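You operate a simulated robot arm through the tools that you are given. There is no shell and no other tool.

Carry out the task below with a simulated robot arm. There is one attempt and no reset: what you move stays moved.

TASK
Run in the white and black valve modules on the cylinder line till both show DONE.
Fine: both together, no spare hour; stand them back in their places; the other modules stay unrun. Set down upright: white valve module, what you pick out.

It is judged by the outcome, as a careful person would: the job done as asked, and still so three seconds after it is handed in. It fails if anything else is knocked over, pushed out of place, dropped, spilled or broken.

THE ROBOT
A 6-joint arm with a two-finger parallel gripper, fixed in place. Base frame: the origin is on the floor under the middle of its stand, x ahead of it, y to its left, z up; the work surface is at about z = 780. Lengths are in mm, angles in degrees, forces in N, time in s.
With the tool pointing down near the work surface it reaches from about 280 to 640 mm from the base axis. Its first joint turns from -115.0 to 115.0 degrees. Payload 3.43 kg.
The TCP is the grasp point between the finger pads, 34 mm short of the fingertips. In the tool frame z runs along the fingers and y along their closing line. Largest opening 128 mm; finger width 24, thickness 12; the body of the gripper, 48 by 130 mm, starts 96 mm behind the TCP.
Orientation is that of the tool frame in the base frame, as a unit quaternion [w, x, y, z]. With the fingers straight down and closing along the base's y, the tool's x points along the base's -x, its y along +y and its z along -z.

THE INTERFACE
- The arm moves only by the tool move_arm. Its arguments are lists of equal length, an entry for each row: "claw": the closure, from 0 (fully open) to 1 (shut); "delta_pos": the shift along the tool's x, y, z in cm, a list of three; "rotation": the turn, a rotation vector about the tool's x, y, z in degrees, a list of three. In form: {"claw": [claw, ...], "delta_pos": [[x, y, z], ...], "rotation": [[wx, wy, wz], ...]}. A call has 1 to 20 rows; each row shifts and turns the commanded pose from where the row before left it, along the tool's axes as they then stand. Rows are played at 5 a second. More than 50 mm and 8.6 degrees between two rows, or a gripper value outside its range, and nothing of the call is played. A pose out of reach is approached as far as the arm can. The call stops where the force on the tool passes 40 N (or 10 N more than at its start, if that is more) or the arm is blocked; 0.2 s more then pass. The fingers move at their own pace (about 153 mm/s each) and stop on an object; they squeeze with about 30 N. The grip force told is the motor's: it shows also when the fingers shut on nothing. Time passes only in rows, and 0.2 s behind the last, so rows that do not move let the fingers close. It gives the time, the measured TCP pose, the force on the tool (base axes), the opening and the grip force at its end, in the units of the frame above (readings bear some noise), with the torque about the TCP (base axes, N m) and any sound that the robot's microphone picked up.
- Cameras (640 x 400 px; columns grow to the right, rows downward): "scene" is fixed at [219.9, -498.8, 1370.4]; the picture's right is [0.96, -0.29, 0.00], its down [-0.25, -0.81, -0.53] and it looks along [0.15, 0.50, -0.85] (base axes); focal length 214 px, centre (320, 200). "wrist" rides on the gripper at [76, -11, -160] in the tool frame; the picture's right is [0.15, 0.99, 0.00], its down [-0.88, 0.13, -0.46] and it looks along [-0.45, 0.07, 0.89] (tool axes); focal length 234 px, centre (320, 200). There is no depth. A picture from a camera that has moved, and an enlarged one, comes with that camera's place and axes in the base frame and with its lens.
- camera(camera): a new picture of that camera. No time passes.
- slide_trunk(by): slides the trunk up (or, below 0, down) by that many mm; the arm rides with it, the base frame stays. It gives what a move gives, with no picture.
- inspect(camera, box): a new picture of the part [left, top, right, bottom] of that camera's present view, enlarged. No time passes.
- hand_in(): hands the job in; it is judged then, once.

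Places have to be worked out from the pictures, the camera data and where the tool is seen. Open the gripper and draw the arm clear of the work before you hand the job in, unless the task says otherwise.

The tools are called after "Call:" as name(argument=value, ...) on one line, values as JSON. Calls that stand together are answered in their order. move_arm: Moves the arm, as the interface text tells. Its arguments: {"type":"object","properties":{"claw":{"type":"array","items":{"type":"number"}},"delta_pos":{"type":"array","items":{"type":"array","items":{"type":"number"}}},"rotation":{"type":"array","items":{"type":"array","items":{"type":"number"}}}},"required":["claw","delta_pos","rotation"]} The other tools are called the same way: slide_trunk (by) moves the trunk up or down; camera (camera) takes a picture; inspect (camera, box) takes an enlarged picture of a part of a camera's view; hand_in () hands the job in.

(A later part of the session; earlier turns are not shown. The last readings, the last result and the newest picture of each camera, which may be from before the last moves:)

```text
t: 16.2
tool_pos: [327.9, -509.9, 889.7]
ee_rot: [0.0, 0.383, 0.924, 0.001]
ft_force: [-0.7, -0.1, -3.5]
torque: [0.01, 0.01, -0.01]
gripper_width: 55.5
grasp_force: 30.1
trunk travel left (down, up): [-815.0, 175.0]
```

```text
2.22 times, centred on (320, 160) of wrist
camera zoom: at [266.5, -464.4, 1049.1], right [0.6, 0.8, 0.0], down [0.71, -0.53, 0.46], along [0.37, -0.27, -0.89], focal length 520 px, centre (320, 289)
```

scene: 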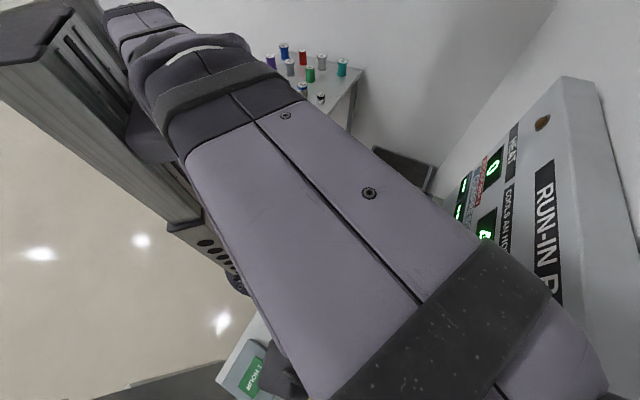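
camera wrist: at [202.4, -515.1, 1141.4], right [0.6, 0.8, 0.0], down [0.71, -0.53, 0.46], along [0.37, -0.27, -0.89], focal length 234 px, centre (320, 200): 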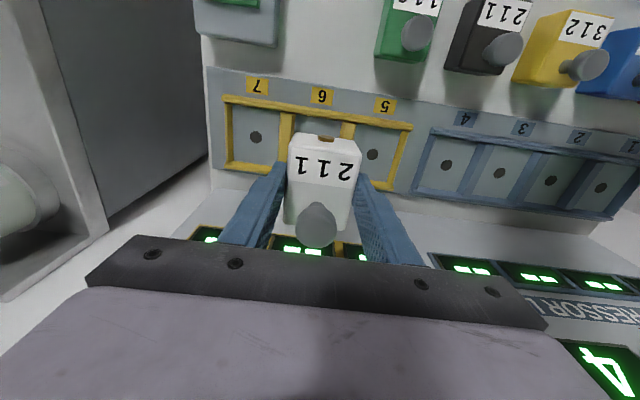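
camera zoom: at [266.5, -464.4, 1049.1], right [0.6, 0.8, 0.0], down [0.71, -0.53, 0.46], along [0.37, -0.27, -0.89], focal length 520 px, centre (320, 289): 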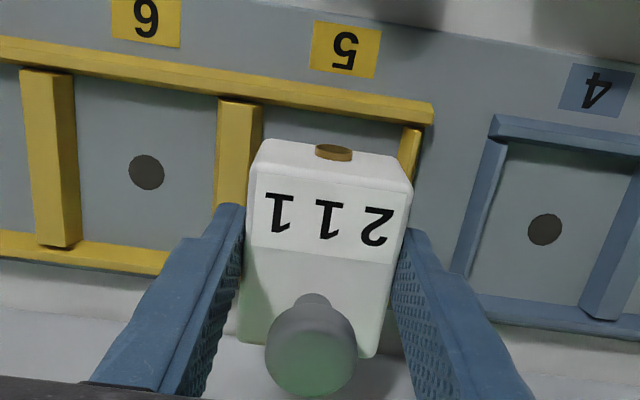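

Aligned over bay 5 (TCP u≈-128.7, v≈592.4). I lower to about 5 mm above the floor and look before the last bit.

Call:
move_arm(claw=[0.8, 0.8, 0.8, 0.8], delta_pos=[[0, 0, 1.2], [0, 0, 1.2], [0, 0, 1.0], [0, 0, 0]], rotation=[[0, 0, 0], [0, 0, 0], [0, 0, 0], [0, 0, 0]])

Call:
inspect(camera="wrist", box=[190, 70, 450, 250])

Call:
camera(camera="scene")

```text
t: 17.2
tool_pos: [328.1, -509.4, 854.5]
ee_rot: [0.0, 0.383, 0.924, 0.0]
ft_force: [-0.2, -0.8, -3.1]
torque: [0.03, -0.01, -0.01]
gripper_width: 55.6
grasp_force: 29.8
trunk travel left (down, up): [-815.0, 175.0]
```

```text
2.22 times, centred on (320, 160) of wrist
camera zoom: at [266.5, -464.7, 1014.7], right [0.6, 0.8, 0.0], down [0.71, -0.53, 0.46], along [0.37, -0.27, -0.89], focal length 520 px, centre (320, 289)
```

zoom: 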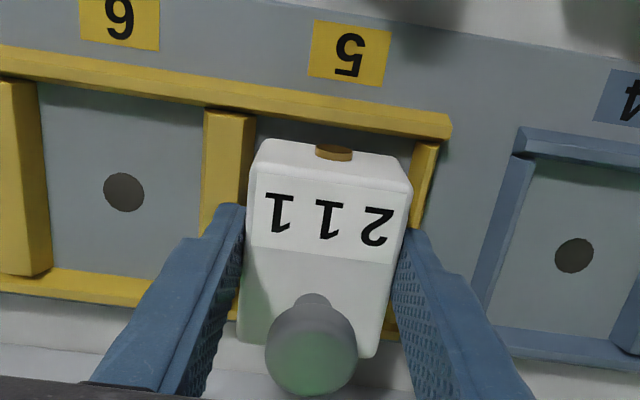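

```text
taken
```

scene: 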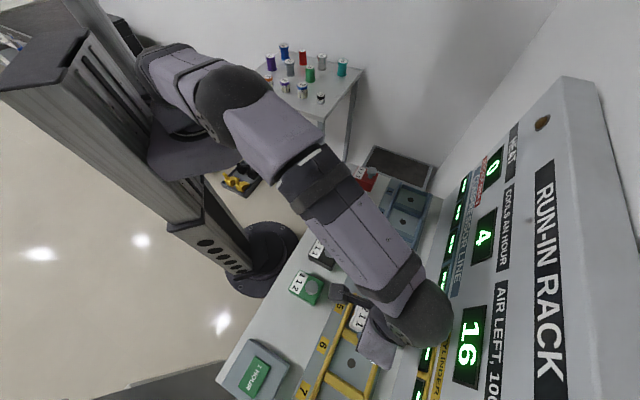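

The body sits inside the bay 5 frame with a few mm on each side. I lower the last ~5 mm in small steps, watching the force.

Call:
move_arm(claw=[0.8, 0.8, 0.8, 0.8], delta_pos=[[0, 0.05, 0.2], [0, 0, 0.15], [0, 0, 0.1], [0, 0, 0]], rotation=[[0, 0, 0], [0, 0, 0], [0, 0, 0], [0, 0, 0]])

```text
t: 18.2
tool_pos: [326.6, -508.7, 850.0]
ee_rot: [0.0, 0.382, 0.924, 0.0]
ft_force: [-0.5, 0.0, -2.6]
torque: [0.0, 0.03, -0.01]
gripper_width: 55.5
grasp_force: 29.7
trunk travel left (down, up): [-815.0, 175.0]
```

Still carrying the full weight, so not touching yet; I continue down in 1 mm steps.

Call:
move_arm(claw=[0.8, 0.8, 0.8], delta_pos=[[0, 0, 0.1], [0, 0, 0.1], [0, 0, 0]], rotation=[[0, 0, 0], [0, 0, 0], [0, 0, 0]])

```text
t: 19.0
tool_pos: [327.6, -508.4, 848.5]
ee_rot: [-0.001, 0.383, 0.924, -0.001]
ft_force: [0.9, 0.0, -4.5]
torque: [-0.01, 0.01, 0.0]
gripper_width: 55.4
grasp_force: 29.6
trunk travel left (down, up): [-815.0, 175.0]
```

Call:
move_arm(claw=[0.8, 0.8, 0.8], delta_pos=[[0, 0, 0.1], [0, 0, 0.1], [0, 0, 0]], rotation=[[0, 0, 0], [0, 0, 0], [0, 0, 0]])

Call:
inspect(camera="wrist", box=[190, 70, 450, 250])

Call:
inspect(camera="scene", box=[320, 280, 440, 400])

```text
t: 19.8
tool_pos: [328.2, -507.9, 845.5]
ee_rot: [0.0, 0.383, 0.924, 0.0]
ft_force: [0.0, -0.3, -2.6]
torque: [0.03, -0.01, 0.0]
gripper_width: 55.6
grasp_force: 30.2
trunk travel left (down, up): [-815.0, 175.0]
```

```text
2.22 times, centred on (320, 160) of wrist
camera zoom: at [266.8, -463.1, 1006.8], right [0.6, 0.8, 0.0], down [0.71, -0.53, 0.46], along [0.37, -0.27, -0.89], focal length 520 px, centre (320, 289)
```

zoom: 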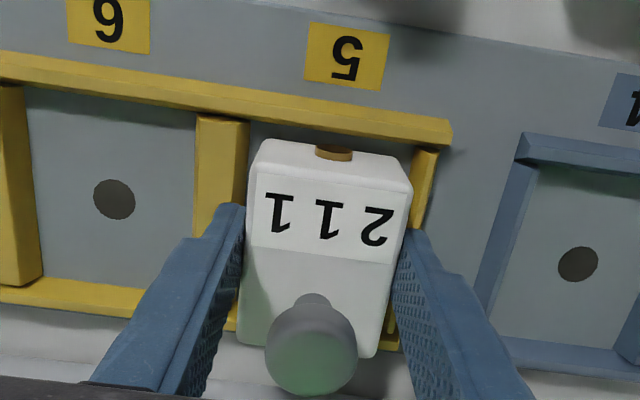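

```text
3.33 times, centred on (380, 340) of scene
camera zoom: at [219.9, -498.8, 1370.4], right [0.96, -0.29, 0.0], down [-0.25, -0.81, -0.53], along [0.15, 0.5, -0.85], focal length 715 px, centre (120, -267)
```

zoom: 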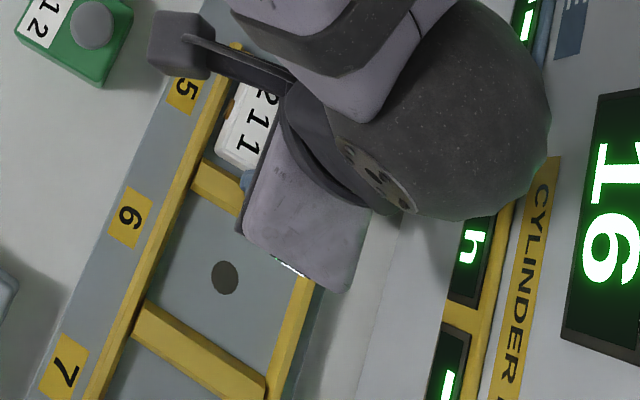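

The bay 5 display has begun showing hours, but the weight still hangs on the gripper. I keep lowering in 1 mm steps until the load comes off.

Call:
move_arm(claw=[0.8, 0.8, 0.8], delta_pos=[[0, 0, 0.1], [0, 0, 0.1], [0, 0, 0]], rotation=[[0, 0, 0], [0, 0, 0], [0, 0, 0]])

Call:
inspect(camera="wrist", box=[260, 90, 390, 180])

```text
t: 20.6
tool_pos: [328.6, -507.6, 844.2]
ee_rot: [0.001, 0.382, 0.924, -0.001]
ft_force: [-1.3, 0.3, -1.0]
torque: [-0.02, -0.09, 0.0]
gripper_width: 55.8
grasp_force: 30.1
trunk travel left (down, up): [-815.0, 175.0]
```

```text
4.44 times, centred on (325, 135) of wrist
camera zoom: at [266.6, -462.7, 1005.3], right [0.6, 0.8, 0.0], down [0.71, -0.53, 0.46], along [0.37, -0.27, -0.89], focal length 1041 px, centre (298, 489)
```

zoom: 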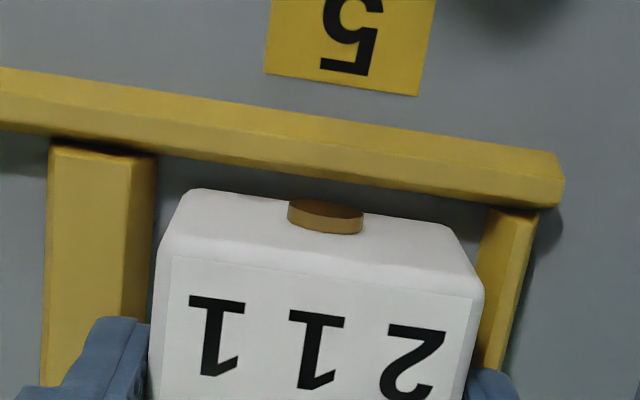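

The load has dropped to about 1 N, so the module is landing. One more small step, then check.

Call:
move_arm(claw=[0.8, 0.8], delta_pos=[[0, 0, 0.07], [0, 0, 0]], rotation=[[0, 0, 0], [0, 0, 0]])

```text
t: 21.2
tool_pos: [329.2, -507.0, 844.6]
ee_rot: [0.001, 0.383, 0.924, 0.0]
ft_force: [-0.8, -0.5, 4.8]
torque: [0.22, -0.03, -0.01]
gripper_width: 55.8
grasp_force: 30.4
trunk travel left (down, up): [-815.0, 175.0]
```

Contact now (+4.8 N). I open the fingers to 66 mm to release the white module in bay 5, then rise slightly straight up.

Call:
move_arm(claw=[0.6, 0.5, 0.484, 0.484], delta_pos=[[0, 0, 0], [0, 0, 0], [0, 0, 0], [0, 0, 0]], rotation=[[0, 0, 0], [0, 0, 0], [0, 0, 0], [0, 0, 0]])

Call:
inspect(camera="wrist", box=[190, 70, 450, 250])

Call:
inspect(camera="scene", box=[320, 280, 440, 400])

```text
t: 22.2
tool_pos: [328.2, -507.4, 843.6]
ee_rot: [0.0, 0.382, 0.924, 0.001]
ft_force: [0.3, 0.3, 0.0]
torque: [-0.02, 0.02, 0.02]
gripper_width: 66.2
grasp_force: 0.0
trunk travel left (down, up): [-815.0, 175.0]
```

```text
2.22 times, centred on (320, 160) of wrist
camera zoom: at [266.7, -462.4, 1004.2], right [0.6, 0.8, 0.0], down [0.71, -0.53, 0.46], along [0.37, -0.27, -0.89], focal length 520 px, centre (320, 289)
```

zoom: 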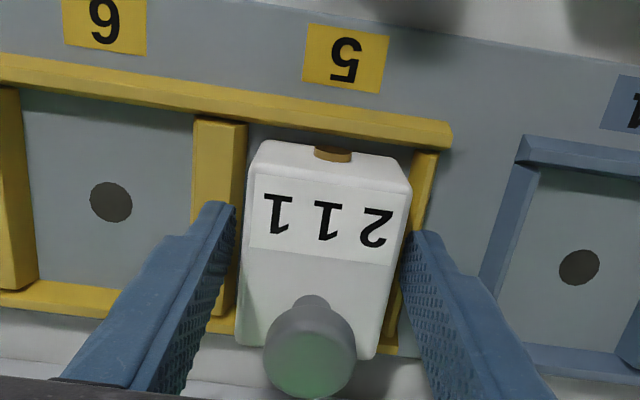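

```text
3.33 times, centred on (380, 340) of scene
camera zoom: at [219.9, -498.8, 1370.4], right [0.96, -0.29, 0.0], down [-0.25, -0.81, -0.53], along [0.15, 0.5, -0.85], focal length 715 px, centre (120, -267)
```

zoom: 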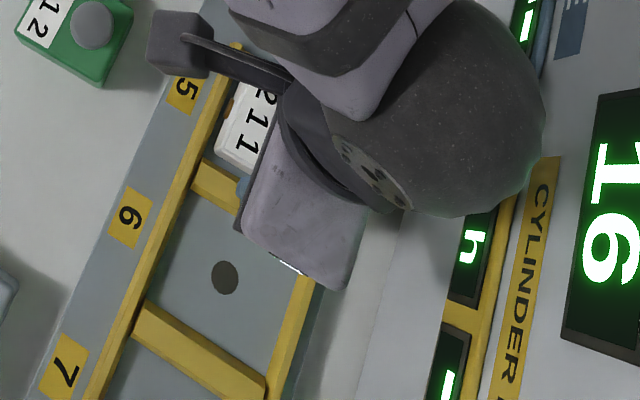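

Released; force is zero and the white module sits flat. I rise straight up clear of it, then check the display and the module.

Call:
move_arm(claw=[0.484, 0.484, 0.484, 0.484, 0.484], delta_pos=[[0, 0, -1.5], [0, 0, -2.5], [0, 0, -3.0], [0, 0, -3.0], [0, 0, 0]], rotation=[[0, 0, 0], [0, 0, 0], [0, 0, 0], [0, 0, 0], [0, 0, 0]])

Call:
camera(camera="wrist")

Call:
camera(camera="scene")

```text
t: 23.4
tool_pos: [328.5, -507.2, 943.7]
ee_rot: [0.0, 0.383, 0.924, 0.0]
ft_force: [-0.2, 0.4, 0.1]
torque: [-0.01, 0.03, 0.0]
gripper_width: 65.9
grasp_force: 0.1
trunk travel left (down, up): [-815.0, 175.0]
```

```text
taken
camera wrist: at [266.4, -463.4, 1104.3], right [0.6, 0.8, 0.0], down [0.71, -0.53, 0.46], along [0.37, -0.27, -0.89], focal length 234 px, centre (320, 200)
```

wrist: 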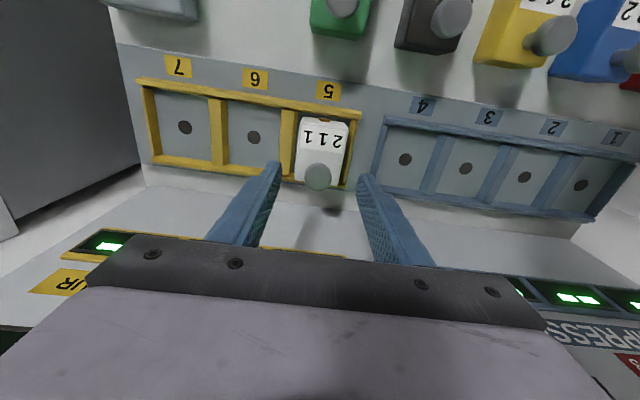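

```text
taken
```

scene: 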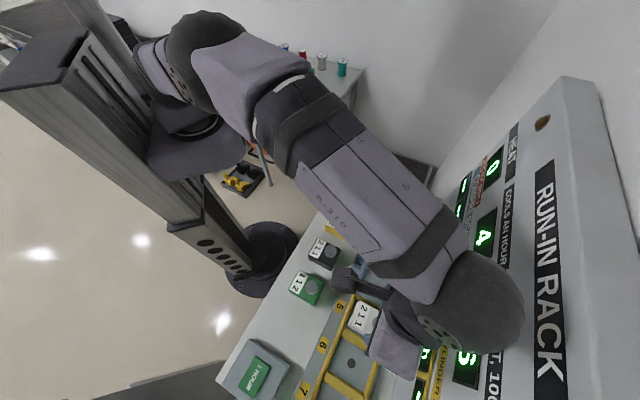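

White stands upright in bay 5. I move at height to above the black module (u≈-32), aiming the grip about 12 mm toward the robot from its centre so it can reach bay 6.

Call:
move_arm(claw=[0.484, 0.484, 0.484, 0.484, 0.484, 0.484, 0.484], delta_pos=[[2.78, 1.57, 0.2], [2.78, 1.57, 0.2], [2.78, 1.57, 0.2], [2.78, 1.57, 0.4], [2.78, 1.57, 0.6], [2.78, 1.57, 0.8], [0, 0, 0]], rotation=[[0, 0, 0], [0, 0, 0], [0, 0, 0], [0, 0, 0], [0, 0, 0], [0, 0, 0], [0, 0, 0]])

Call:
camera(camera="wrist")

Call:
inspect(camera="wrist", box=[230, 80, 410, 220])

Call:
camera(camera="scene")

```text
t: 25.0
tool_pos: [274.9, -323.5, 917.7]
ee_rot: [0.0, 0.382, 0.924, 0.0]
ft_force: [-0.1, 0.9, -0.4]
torque: [0.02, 0.02, -0.04]
gripper_width: 65.8
grasp_force: 0.2
trunk travel left (down, up): [-815.0, 175.0]
```

```text
taken
camera wrist: at [214.6, -277.8, 1079.3], right [0.6, 0.8, 0.0], down [0.71, -0.53, 0.46], along [0.37, -0.27, -0.89], focal length 234 px, centre (320, 200)
```

wrist: 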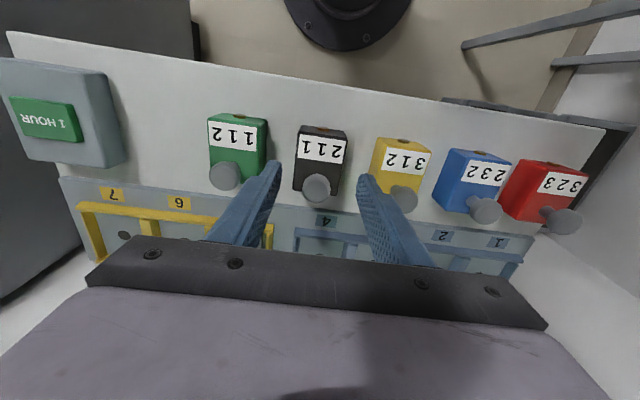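

```text
2.86 times, centred on (320, 150) of wrist
camera zoom: at [214.6, -277.8, 1079.3], right [0.6, 0.8, 0.0], down [0.71, -0.53, 0.46], along [0.37, -0.27, -0.89], focal length 669 px, centre (320, 343)
```

zoom: 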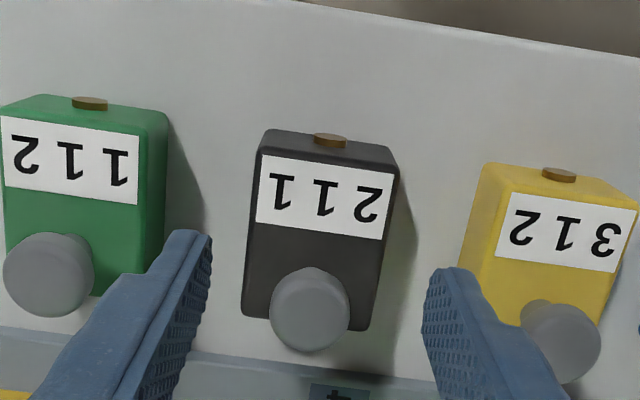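

```text
taken
```

scene: 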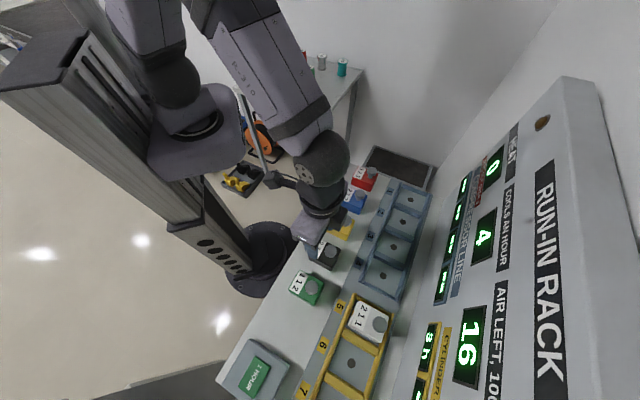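

The bay 5 display now reads something with "h". I zoom on it and on the seated white module, then work out black's exact position.

Call:
inspect(camera="scene", box=[400, 310, 480, 400])

Call:
inspect(camera="scene", box=[310, 280, 410, 400])

Call:
inspect(camera="scene", box=[430, 140, 530, 240])

```text
4.44 times, centred on (440, 355) of scene
camera zoom: at [219.9, -498.8, 1370.4], right [0.96, -0.29, 0.0], down [-0.25, -0.81, -0.53], along [0.15, 0.5, -0.85], focal length 953 px, centre (-213, -489)
```

zoom: 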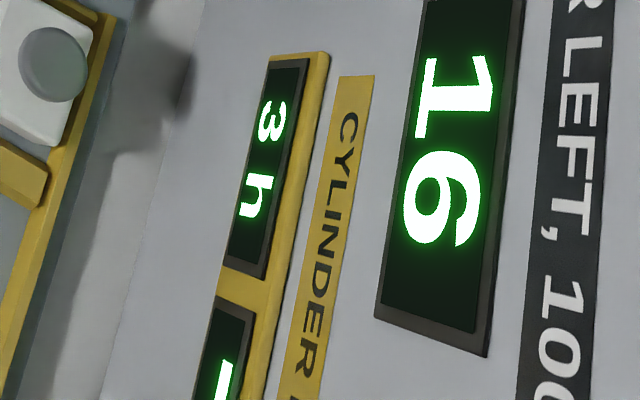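

```text
3.33 times, centred on (360, 340) of scene
camera zoom: at [219.9, -498.8, 1370.4], right [0.96, -0.29, 0.0], down [-0.25, -0.81, -0.53], along [0.15, 0.5, -0.85], focal length 715 px, centre (187, -267)
```

zoom: 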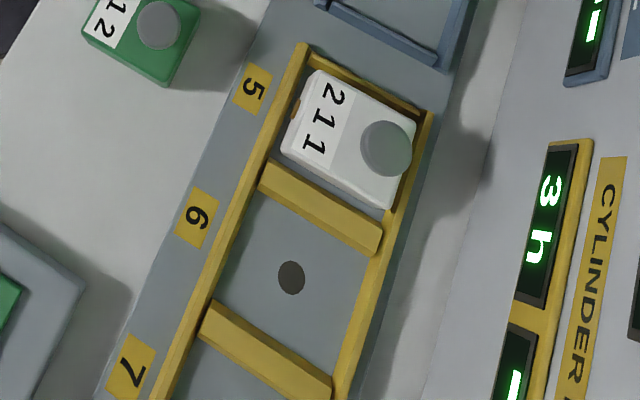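

```text
4.00 times, centred on (480, 190) of scene
camera zoom: at [219.9, -498.8, 1370.4], right [0.96, -0.29, 0.0], down [-0.25, -0.81, -0.53], along [0.15, 0.5, -0.85], focal length 858 px, centre (-320, 240)
```

zoom: 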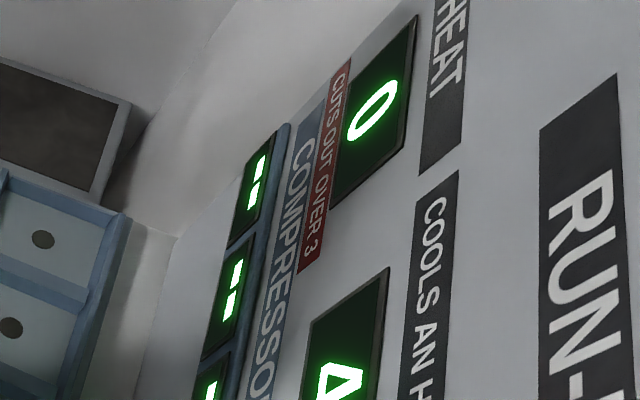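

White's display reads "3 h", so it is seated and needs three hours. Black's body centre works out at u≈-33, v≈438; I adjust 1 mm along the row and go down to z≈833 with the fingers about 14 mm robot-side of centre.

Call:
move_arm(claw=[0.484, 0.484, 0.484, 0.484, 0.484, 0.484], delta_pos=[[0, 0.12, 0], [0, 0, 2.2], [0, 0, 2.2], [0, 0, 2.2], [0, 0, 1.85], [0, 0, 0]], rotation=[[0, 0, 0], [0, 0, 0], [0, 0, 0], [0, 0, 0], [0, 0, 0], [0, 0, 0]])

Call:
inspect(camera="wrist", box=[220, 100, 420, 240])

```text
t: 26.4
tool_pos: [278.4, -323.0, 835.6]
ee_rot: [0.001, 0.383, 0.924, 0.0]
ft_force: [0.0, -0.4, -0.9]
torque: [0.0, 0.0, 0.01]
gripper_width: 66.4
grasp_force: 0.1
trunk travel left (down, up): [-815.0, 175.0]
```

```text
2.86 times, centred on (320, 170) of wrist
camera zoom: at [216.7, -278.1, 995.6], right [0.6, 0.8, 0.0], down [0.71, -0.53, 0.46], along [0.37, -0.27, -0.89], focal length 669 px, centre (320, 286)
```

zoom: 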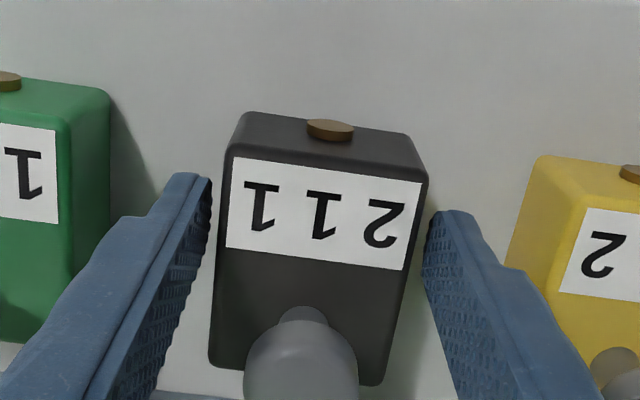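

TCP is at u≈-32, v≈426, z≈835.6, evenly astride the body. I trim 2 mm toward the robot and 2.5 mm down, then close.

Call:
move_arm(claw=[0.484, 0.484, 0.7, 0.8, 0.8, 0.8], delta_pos=[[0.2, 0, 0.25], [0, 0, 0], [0, 0, 0], [0, 0, 0], [0, 0, 0], [0, 0, 0]], rotation=[[0, 0, 0], [0, 0, 0], [0, 0, 0], [0, 0, 0], [0, 0, 0], [0, 0, 0]])

Call:
inspect(camera="wrist", box=[220, 100, 420, 240])

```text
t: 27.8
tool_pos: [277.1, -322.5, 832.9]
ee_rot: [0.001, 0.383, 0.924, 0.0]
ft_force: [0.0, -0.8, 0.0]
torque: [-0.05, -0.06, -0.02]
gripper_width: 55.6
grasp_force: 30.3
trunk travel left (down, up): [-815.0, 175.0]
```

```text
2.86 times, centred on (320, 170) of wrist
camera zoom: at [215.1, -276.7, 993.0], right [0.6, 0.8, 0.0], down [0.71, -0.53, 0.46], along [0.37, -0.27, -0.89], focal length 669 px, centre (320, 286)
```

zoom: 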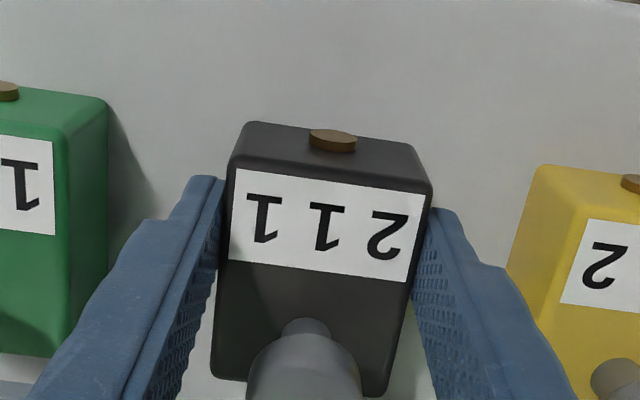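

Black is gripped at 55.6 mm. I lift it about 110 mm to clear everything and check that it hangs level.

Call:
move_arm(claw=[0.8, 0.8, 0.8, 0.8, 0.8, 0.8], delta_pos=[[0, 0, -1.0], [0, 0, -2.2], [0, 0, -2.6], [0, 0, -2.6], [0, 0, -2.6], [0, 0, 0]], rotation=[[0, 0, 0], [0, 0, 0], [0, 0, 0], [0, 0, 0], [0, 0, 0], [0, 0, 0]])

Call:
camera(camera="wrist")

Call:
camera(camera="scene")

```text
t: 29.2
tool_pos: [279.8, -321.3, 943.7]
ee_rot: [0.0, 0.383, 0.924, 0.0]
ft_force: [0.0, -0.2, -3.2]
torque: [0.04, 0.04, 0.0]
gripper_width: 55.6
grasp_force: 30.3
trunk travel left (down, up): [-815.0, 175.0]
```

```text
taken
camera wrist: at [217.5, -276.1, 1103.0], right [0.6, 0.8, 0.0], down [0.71, -0.53, 0.46], along [0.37, -0.27, -0.89], focal length 234 px, centre (320, 200)
```

wrist: 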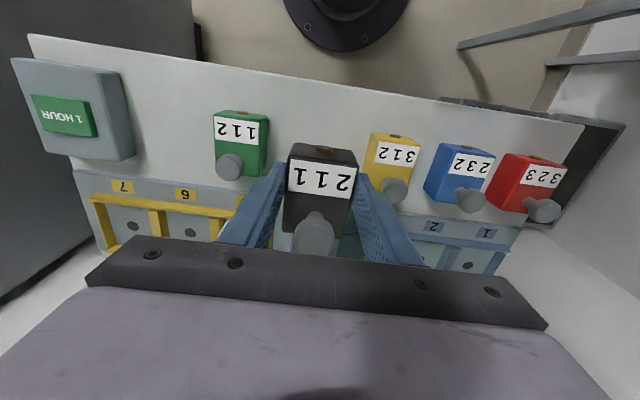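

```text
taken
```

scene: 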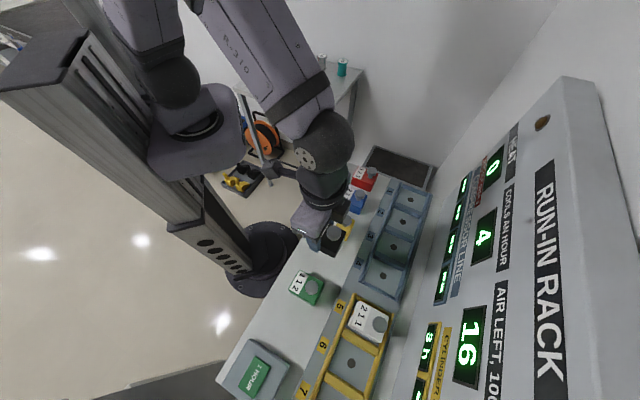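

Black hangs level. I carry it at this height (bottom ≈ z 890, above all knobs) to just short of bay 6.

Call:
move_arm(claw=[0.8, 0.8, 0.8, 0.8, 0.8, 0.8, 0.8, 0.8, 0.8], delta_pos=[[-0.5, -3.1, 0], [-0.5, -3.1, 0], [-1.5, -3.1, 0], [-2.0, -3.1, 0], [-2.5, -3.1, 0], [-2.5, -3.0, 0], [-2.5, 0, 0], [-2.5, 0, 0], [0, 0, 0]], rotation=[[0, 0, 0], [0, 0, 0], [0, 0, 0], [0, 0, 0], [0, 0, 0], [0, 0, 0], [0, 0, 0], [0, 0, 0], [0, 0, 0]])

Call:
inspect(camera="wrist", box=[190, 70, 450, 250])

Call:
camera(camera="scene")

```text
t: 31.2
tool_pos: [248.7, -554.9, 943.1]
ee_rot: [0.0, 0.383, 0.924, 0.0]
ft_force: [0.1, 0.3, -3.1]
torque: [0.02, 0.04, 0.02]
gripper_width: 55.3
grasp_force: 30.4
trunk travel left (down, up): [-815.0, 175.0]
```

```text
2.22 times, centred on (320, 160) of wrist
camera zoom: at [187.6, -509.9, 1103.2], right [0.6, 0.8, 0.0], down [0.71, -0.53, 0.46], along [0.37, -0.27, -0.89], focal length 520 px, centre (320, 289)
```

zoom: 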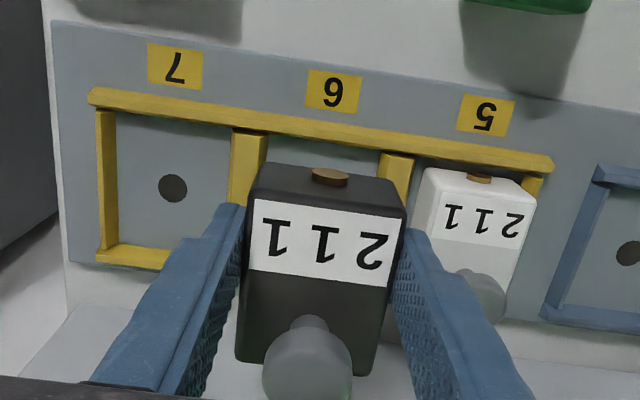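

```text
taken
```

scene: 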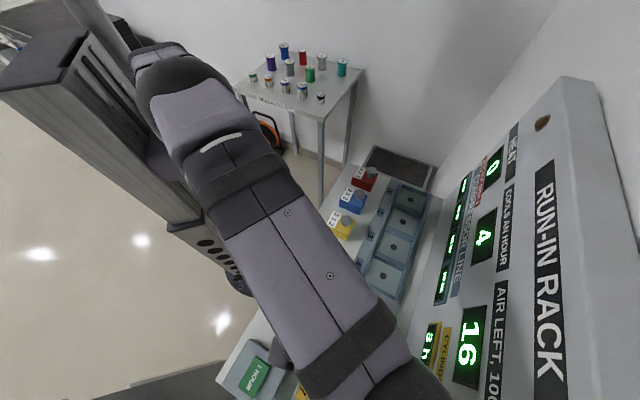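

TCP is u≈-216.7, v≈569, z=943, with the black body's centre about 15 mm outward of it. I move 12 mm out and 1.5 mm along, lowering to about z=893 to check reach and alignment.

Call:
move_arm(claw=[0.8, 0.8, 0.8, 0.8, 0.8], delta_pos=[[-0.6, 0.08, 0.5], [-0.6, 0.07, 1.5], [0, 0, 1.5], [0, 0, 1.5], [0, 0, 0]], rotation=[[0, 0, 0], [0, 0, 0], [0, 0, 0], [0, 0, 0], [0, 0, 0]])

Call:
inspect(camera="wrist", box=[190, 70, 450, 250])

```text
t: 32.4
tool_pos: [258.6, -562.8, 893.3]
ee_rot: [0.0, 0.382, 0.924, 0.0]
ft_force: [0.3, -0.2, -2.5]
torque: [0.04, 0.09, 0.04]
gripper_width: 55.6
grasp_force: 30.2
trunk travel left (down, up): [-815.0, 175.0]
```

```text
2.22 times, centred on (320, 160) of wrist
camera zoom: at [196.5, -517.7, 1053.0], right [0.6, 0.8, 0.0], down [0.71, -0.53, 0.46], along [0.37, -0.27, -0.89], focal length 520 px, centre (320, 289)
```

zoom: 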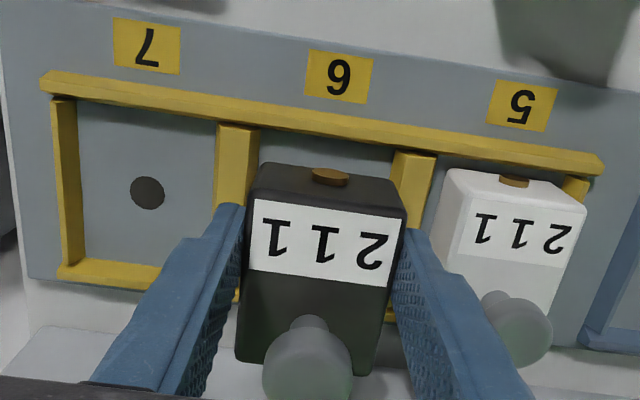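

In reach, and centred between the dividers within about a millimetre. I lower to about 8 mm above the floor.

Call:
move_arm(claw=[0.8, 0.8, 0.8, 0.8, 0.8], delta_pos=[[0, -0.05, 1.3], [0, 0, 1.2], [0, 0, 1.0], [0, 0, 0.6], [0, 0, 0]], rotation=[[0, 0, 0], [0, 0, 0], [0, 0, 0], [0, 0, 0], [0, 0, 0]])

Call:
inspect(camera="wrist", box=[190, 70, 450, 250])

Call:
inspect(camera="wrist", box=[250, 90, 380, 180])

```text
t: 33.6
tool_pos: [257.3, -563.2, 851.9]
ee_rot: [-0.001, 0.382, 0.924, -0.001]
ft_force: [-0.2, -0.5, -3.0]
torque: [0.02, 0.01, -0.02]
gripper_width: 55.4
grasp_force: 29.8
trunk travel left (down, up): [-815.0, 175.0]
```

```text
2.22 times, centred on (320, 160) of wrist
camera zoom: at [195.8, -517.7, 1012.1], right [0.6, 0.8, 0.0], down [0.71, -0.53, 0.46], along [0.37, -0.27, -0.89], focal length 520 px, centre (320, 289)
```

zoom: 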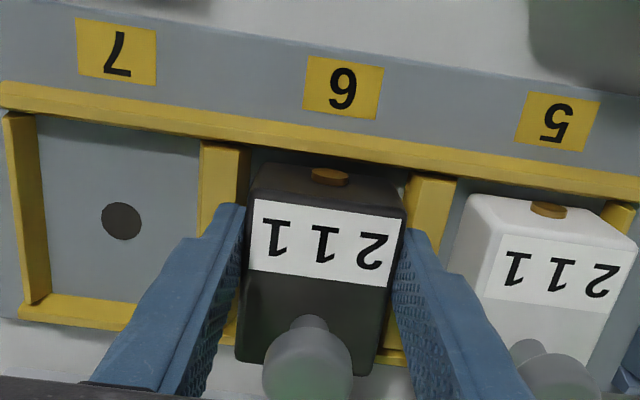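

```text
4.44 times, centred on (315, 135) of wrist
camera zoom: at [195.8, -517.7, 1012.1], right [0.6, 0.8, 0.0], down [0.71, -0.53, 0.46], along [0.37, -0.27, -0.89], focal length 1041 px, centre (342, 489)
```

zoom: 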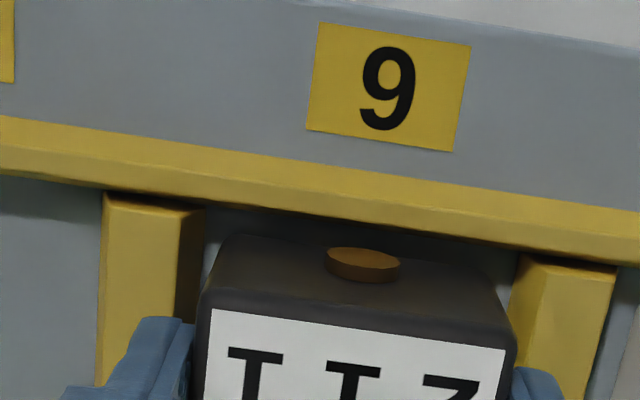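

Black is inside the frame with gaps all round. I lower in small steps toward the floor.

Call:
move_arm(claw=[0.8, 0.8, 0.8, 0.8], delta_pos=[[0, 0, 0.3], [0, 0, 0.2], [0, 0, 0.1], [0, 0, 0]], rotation=[[0, 0, 0], [0, 0, 0], [0, 0, 0], [0, 0, 0]])

```text
t: 34.6
tool_pos: [258.3, -564.1, 846.4]
ee_rot: [0.0, 0.383, 0.924, 0.0]
ft_force: [-0.5, 0.1, -2.9]
torque: [0.0, 0.02, -0.01]
gripper_width: 55.8
grasp_force: 30.3
trunk travel left (down, up): [-815.0, 175.0]
```

Still hanging freely (about 3 N). I go on in 1 mm steps.

Call:
move_arm(claw=[0.8, 0.8, 0.8], delta_pos=[[0, 0, 0.1], [0, 0, 0.1], [0, 0, 0]], rotation=[[0, 0, 0], [0, 0, 0], [0, 0, 0]])

```text
t: 35.4
tool_pos: [257.7, -564.0, 844.8]
ee_rot: [0.001, 0.383, 0.924, 0.001]
ft_force: [-1.2, 0.0, -0.6]
torque: [0.0, -0.06, -0.01]
gripper_width: 55.4
grasp_force: 30.1
trunk travel left (down, up): [-815.0, 175.0]
```

The load is coming off (−0.6 N). One more 0.7 mm step to seat it, then I release.

Call:
move_arm(claw=[0.8, 0.8, 0.6, 0.5, 0.484, 0.484], delta_pos=[[0, 0, 0.07], [0, 0, 0], [0, 0, 0], [0, 0, 0], [0, 0, 0], [0, 0, 0]], rotation=[[0, 0, 0], [0, 0, 0], [0, 0, 0], [0, 0, 0], [0, 0, 0], [0, 0, 0]])

Call:
inspect(camera="wrist", box=[190, 70, 450, 250])

```text
t: 36.8
tool_pos: [257.8, -561.5, 844.2]
ee_rot: [0.0, 0.383, 0.924, -0.001]
ft_force: [0.4, 0.0, 0.3]
torque: [0.0, 0.01, 0.01]
gripper_width: 66.0
grasp_force: 0.0
trunk travel left (down, up): [-815.0, 175.0]
```

```text
2.22 times, centred on (320, 160) of wrist
camera zoom: at [196.2, -517.5, 1004.1], right [0.6, 0.8, 0.0], down [0.71, -0.53, 0.46], along [0.37, -0.27, -0.89], focal length 520 px, centre (320, 289)
```

zoom: 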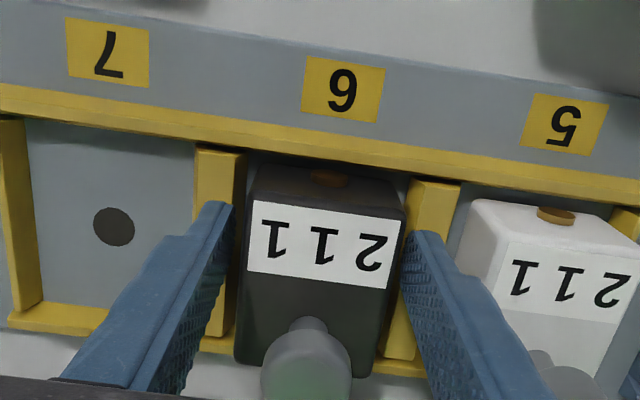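

Black is released and sits flat in bay 6. I rise straight up and draw back toward the button side to see the displays.

Call:
move_arm(claw=[0.484, 0.484, 0.484, 0.484, 0.484, 0.484, 0.484, 0.484], delta_pos=[[0, 0, -1.5], [0, 0, -2.5], [0, 0, -3.0], [0, 0, -2.0], [3.5, 0, 0], [3.5, 0, 0], [3.5, 0, 0], [0, 0, 0]], rotation=[[0, 0, 0], [0, 0, 0], [0, 0, 0], [0, 0, 0], [0, 0, 0], [0, 0, 0], [0, 0, 0], [0, 0, 0]])

Call:
camera(camera="wrist")

Call:
camera(camera="scene")

Call:
inspect(camera="scene", box=[400, 310, 480, 400])

```text
t: 38.6
tool_pos: [184.2, -488.2, 934.2]
ee_rot: [0.0, 0.383, 0.924, 0.0]
ft_force: [0.5, -1.2, 0.1]
torque: [0.01, 0.01, 0.02]
gripper_width: 65.9
grasp_force: 0.0
trunk travel left (down, up): [-815.0, 175.0]
```

```text
taken
camera wrist: at [121.7, -442.3, 1093.8], right [0.6, 0.8, 0.0], down [0.71, -0.53, 0.46], along [0.37, -0.27, -0.89], focal length 234 px, centre (320, 200)
```

wrist: 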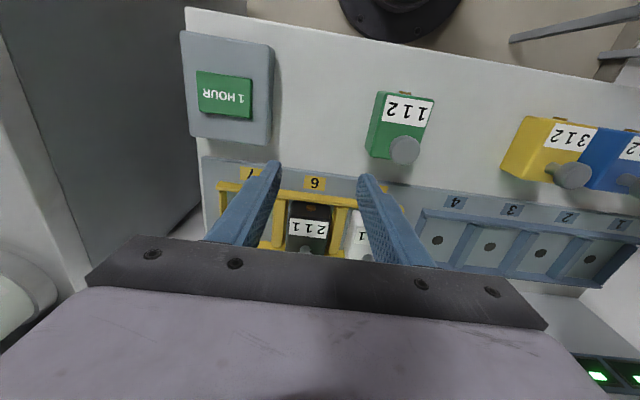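

```text
taken
```

scene: 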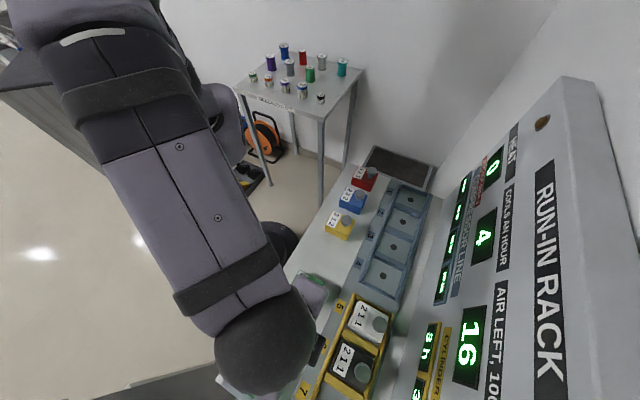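

```text
4.44 times, centred on (440, 355) of scene
camera zoom: at [219.9, -498.8, 1370.4], right [0.96, -0.29, 0.0], down [-0.25, -0.81, -0.53], along [0.15, 0.5, -0.85], focal length 953 px, centre (-213, -489)
```

zoom: 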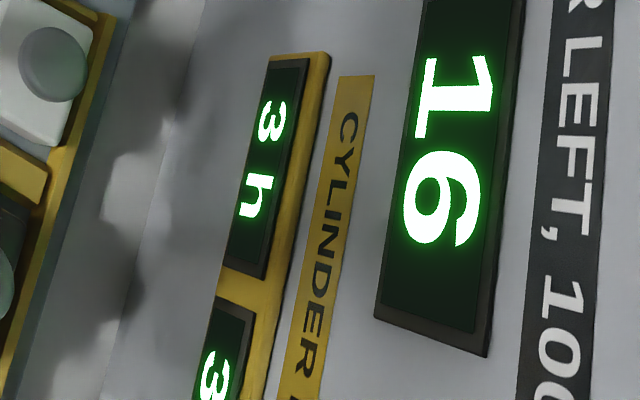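

Both displays read "3 h" with 16 of air. I now shut the fingers and move over the 1 HOUR button, judged at u≈-324, v≈428, top z≈827.

Call:
move_arm(claw=[0.6, 0.8, 1.0, 1.0, 1.0, 1.0, 1.0], delta_pos=[[1.19, -2.73, 0], [1.19, -2.73, 0], [1.19, -2.73, 0], [1.19, -2.73, 0], [0, 0, 1.7], [0, 0, 1.7], [0, 0, 0]], rotation=[[0, 0, 0], [0, 0, 0], [0, 0, 0], [0, 0, 0], [0, 0, 0], [0, 0, 0], [0, 0, 0]])

Call:
camera(camera="wrist")

Call:
inspect(camera="wrist", box=[230, 80, 410, 220])

Call:
camera(camera="scene")

```text
t: 40.2
tool_pos: [71.8, -531.2, 899.7]
ee_rot: [0.0, 0.383, 0.924, 0.001]
ft_force: [0.0, 0.4, -0.5]
torque: [0.02, 0.01, 0.01]
gripper_width: 0.0
grasp_force: 29.7
trunk travel left (down, up): [-815.0, 175.0]
```

```text
taken
camera wrist: at [10.8, -486.3, 1059.7], right [0.6, 0.8, 0.0], down [0.71, -0.53, 0.46], along [0.37, -0.27, -0.89], focal length 234 px, centre (320, 200)
```

wrist: 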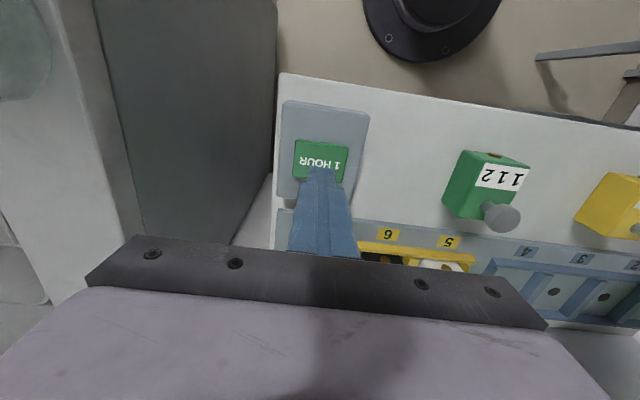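

```text
2.86 times, centred on (320, 150) of wrist
camera zoom: at [10.8, -486.3, 1059.7], right [0.6, 0.8, 0.0], down [0.71, -0.53, 0.46], along [0.37, -0.27, -0.89], focal length 669 px, centre (320, 343)
```

zoom: 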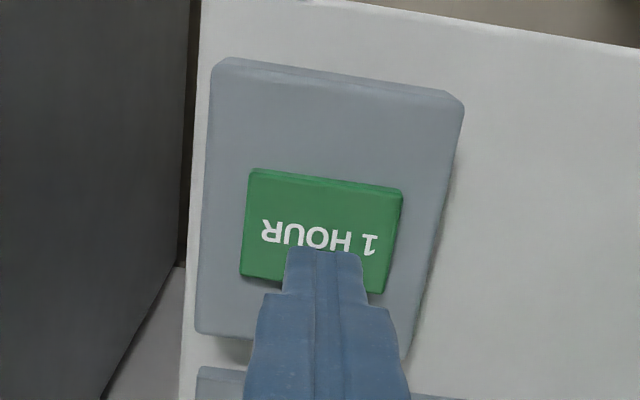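

```text
taken
```

scene: 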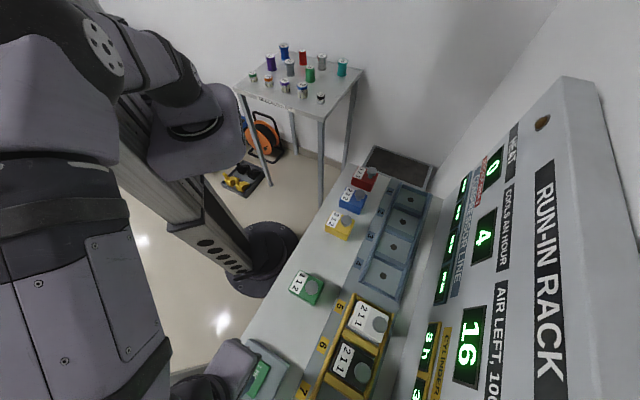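

The closed fingertips hang right over the button's centre (u≈-325, v≈427). I lower to a few mm above it.

Call:
move_arm(claw=[1.0, 1.0, 1.0], delta_pos=[[0, 0, 1.5], [0, 0, 1.3], [0, 0, 0]], rotation=[[0, 0, 0], [0, 0, 0], [0, 0, 0]])

Call:
inspect(camera="wrist", box=[230, 80, 410, 220])

Call:
inspect(camera="scene", box=[200, 300, 320, 400])

```text
t: 41.0
tool_pos: [73.0, -532.0, 869.9]
ee_rot: [0.0, 0.383, 0.924, -0.001]
ft_force: [0.1, -0.6, 0.1]
torque: [-0.01, -0.02, 0.03]
gripper_width: 0.0
grasp_force: 30.1
trunk travel left (down, up): [-815.0, 175.0]
```

```text
2.86 times, centred on (320, 150) of wrist
camera zoom: at [11.4, -487.2, 1030.7], right [0.6, 0.8, 0.0], down [0.71, -0.53, 0.46], along [0.37, -0.27, -0.89], focal length 669 px, centre (320, 343)
```

zoom: 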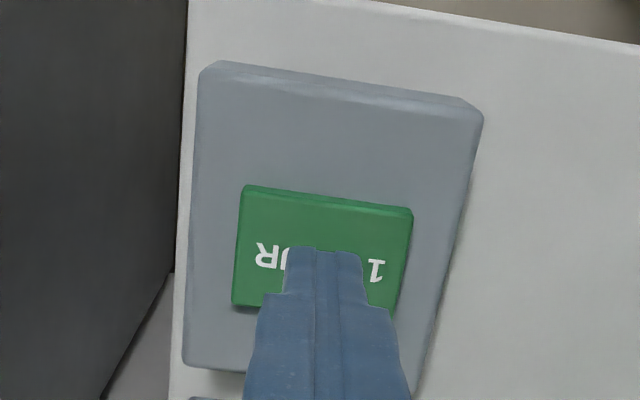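

```text
4.00 times, centred on (260, 350) of scene
camera zoom: at [219.9, -498.8, 1370.4], right [0.96, -0.29, 0.0], down [-0.25, -0.81, -0.53], along [0.15, 0.5, -0.85], focal length 858 px, centre (560, -400)
```

zoom: 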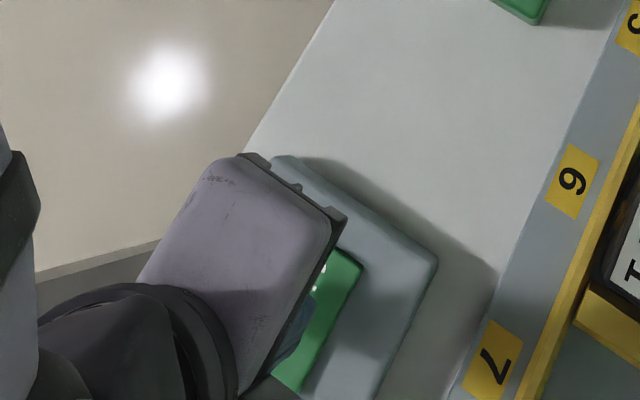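

Tips are at about z=836, close above the button. I descend in small steps, watching force and sound.

Call:
move_arm(claw=[1.0, 1.0, 1.0, 1.0], delta_pos=[[0, 0, 0.3], [0, 0, 0.2], [0, 0, 0.2], [0, 0, 0]], rotation=[[0, 0, 0], [0, 0, 0], [0, 0, 0], [0, 0, 0]])

```text
t: 42.0
tool_pos: [71.7, -532.3, 863.8]
ee_rot: [0.0, 0.383, 0.924, 0.0]
ft_force: [-0.5, 0.1, 0.1]
torque: [-0.01, 0.01, -0.02]
gripper_width: 0.0
grasp_force: 29.8
trunk travel left (down, up): [-815.0, 175.0]
```

No contact yet at tip z≈830. I continue down in 2 mm steps.

Call:
move_arm(claw=[1.0, 1.0, 1.0, 1.0], delta_pos=[[0, 0, 0.2], [0, 0, 0.2], [0, 0, 0.2], [0, 0, 0]], rotation=[[0, 0, 0], [0, 0, 0], [0, 0, 0], [0, 0, 0]])

Call:
inspect(camera="wrist", box=[230, 80, 410, 220])

```text
t: 43.0
tool_pos: [72.0, -530.7, 857.9]
ee_rot: [0.0, 0.383, 0.924, 0.0]
ft_force: [0.5, 0.6, -0.2]
torque: [0.04, 0.02, 0.01]
gripper_width: 0.0
grasp_force: 29.7
trunk travel left (down, up): [-815.0, 175.0]
```

```text
2.86 times, centred on (320, 150) of wrist
camera zoom: at [10.6, -486.2, 1018.1], right [0.6, 0.8, 0.0], down [0.71, -0.53, 0.46], along [0.37, -0.27, -0.89], focal length 669 px, centre (320, 343)
```

zoom: 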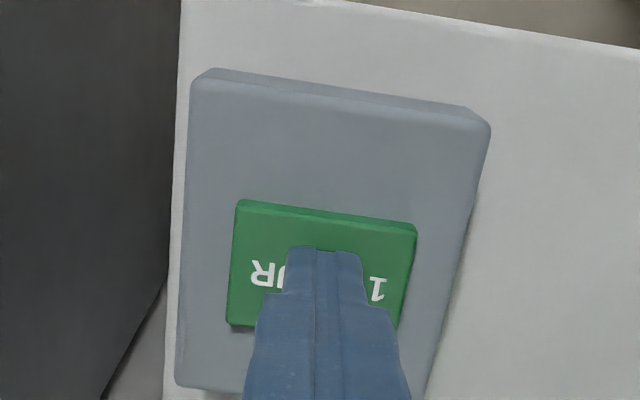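

Tip z≈824 and still no contact. I keep going down in 2 mm steps.

Call:
move_arm(claw=[1.0, 1.0, 1.0, 1.0], delta_pos=[[0, 0, 0.2], [0, 0, 0.2], [0, 0, 0.2], [0, 0, 0]], rotation=[[0, 0, 0], [0, 0, 0], [0, 0, 0], [0, 0, 0]])

Call:
inspect(camera="scene", box=[400, 310, 480, 400])

```text
t: 44.0
tool_pos: [72.3, -531.8, 852.1]
ee_rot: [0.001, 0.383, 0.924, -0.001]
ft_force: [-0.4, 0.7, 5.4]
torque: [0.02, 0.05, -0.01]
gripper_width: 0.0
grasp_force: 29.9
trunk travel left (down, up): [-815.0, 175.0]
heard: click
```

```text
4.44 times, centred on (440, 355) of scene
camera zoom: at [219.9, -498.8, 1370.4], right [0.96, -0.29, 0.0], down [-0.25, -0.81, -0.53], along [0.15, 0.5, -0.85], focal length 953 px, centre (-213, -489)
```

zoom: 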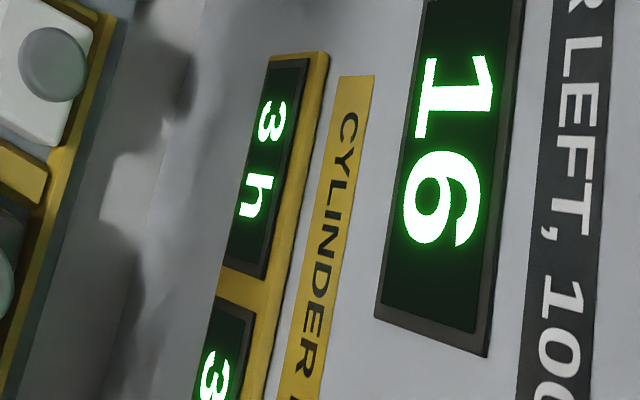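

A click was heard at about 5 N; the displays still say 3 h and 16, so it may act on release or with a delay. I back off upward 10 mm and look again.

Call:
move_arm(claw=[1.0, 1.0, 1.0, 1.0], delta_pos=[[0, 0, -0.5], [0, 0, -0.7], [0, 0, 0], [0, 0, 0]], rotation=[[0, 0, 0], [0, 0, 0], [0, 0, 0], [0, 0, 0]])

Call:
inspect(camera="scene", box=[400, 310, 480, 400])

Call:
camera(camera="scene")

```text
t: 45.0
tool_pos: [71.1, -532.3, 864.7]
ee_rot: [0.0, 0.383, 0.924, 0.001]
ft_force: [0.5, -0.4, 0.6]
torque: [-0.03, 0.03, -0.01]
gripper_width: 0.0
grasp_force: 29.8
trunk travel left (down, up): [-815.0, 175.0]
```

```text
4.44 times, centred on (440, 355) of scene
camera zoom: at [219.9, -498.8, 1370.4], right [0.96, -0.29, 0.0], down [-0.25, -0.81, -0.53], along [0.15, 0.5, -0.85], focal length 953 px, centre (-213, -489)
```

zoom: 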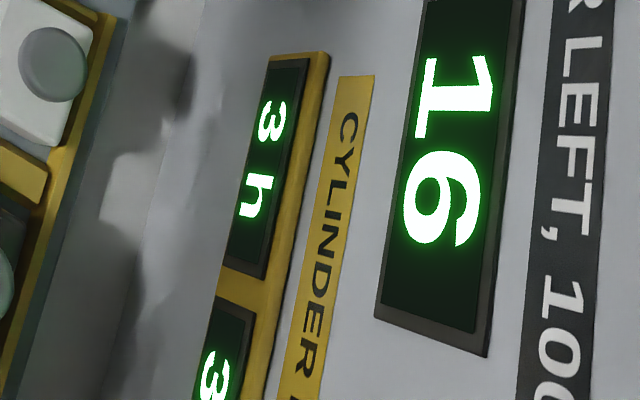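

```text
taken
```

scene: 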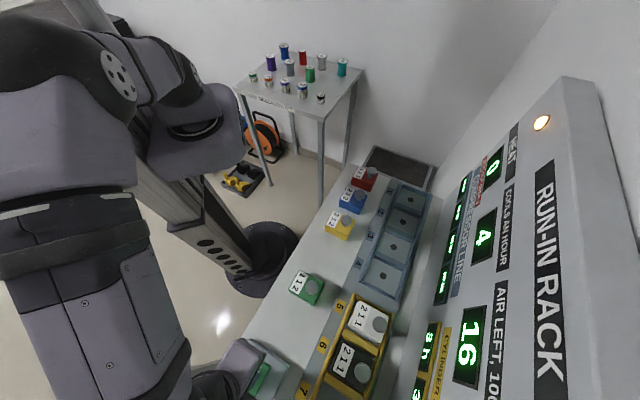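

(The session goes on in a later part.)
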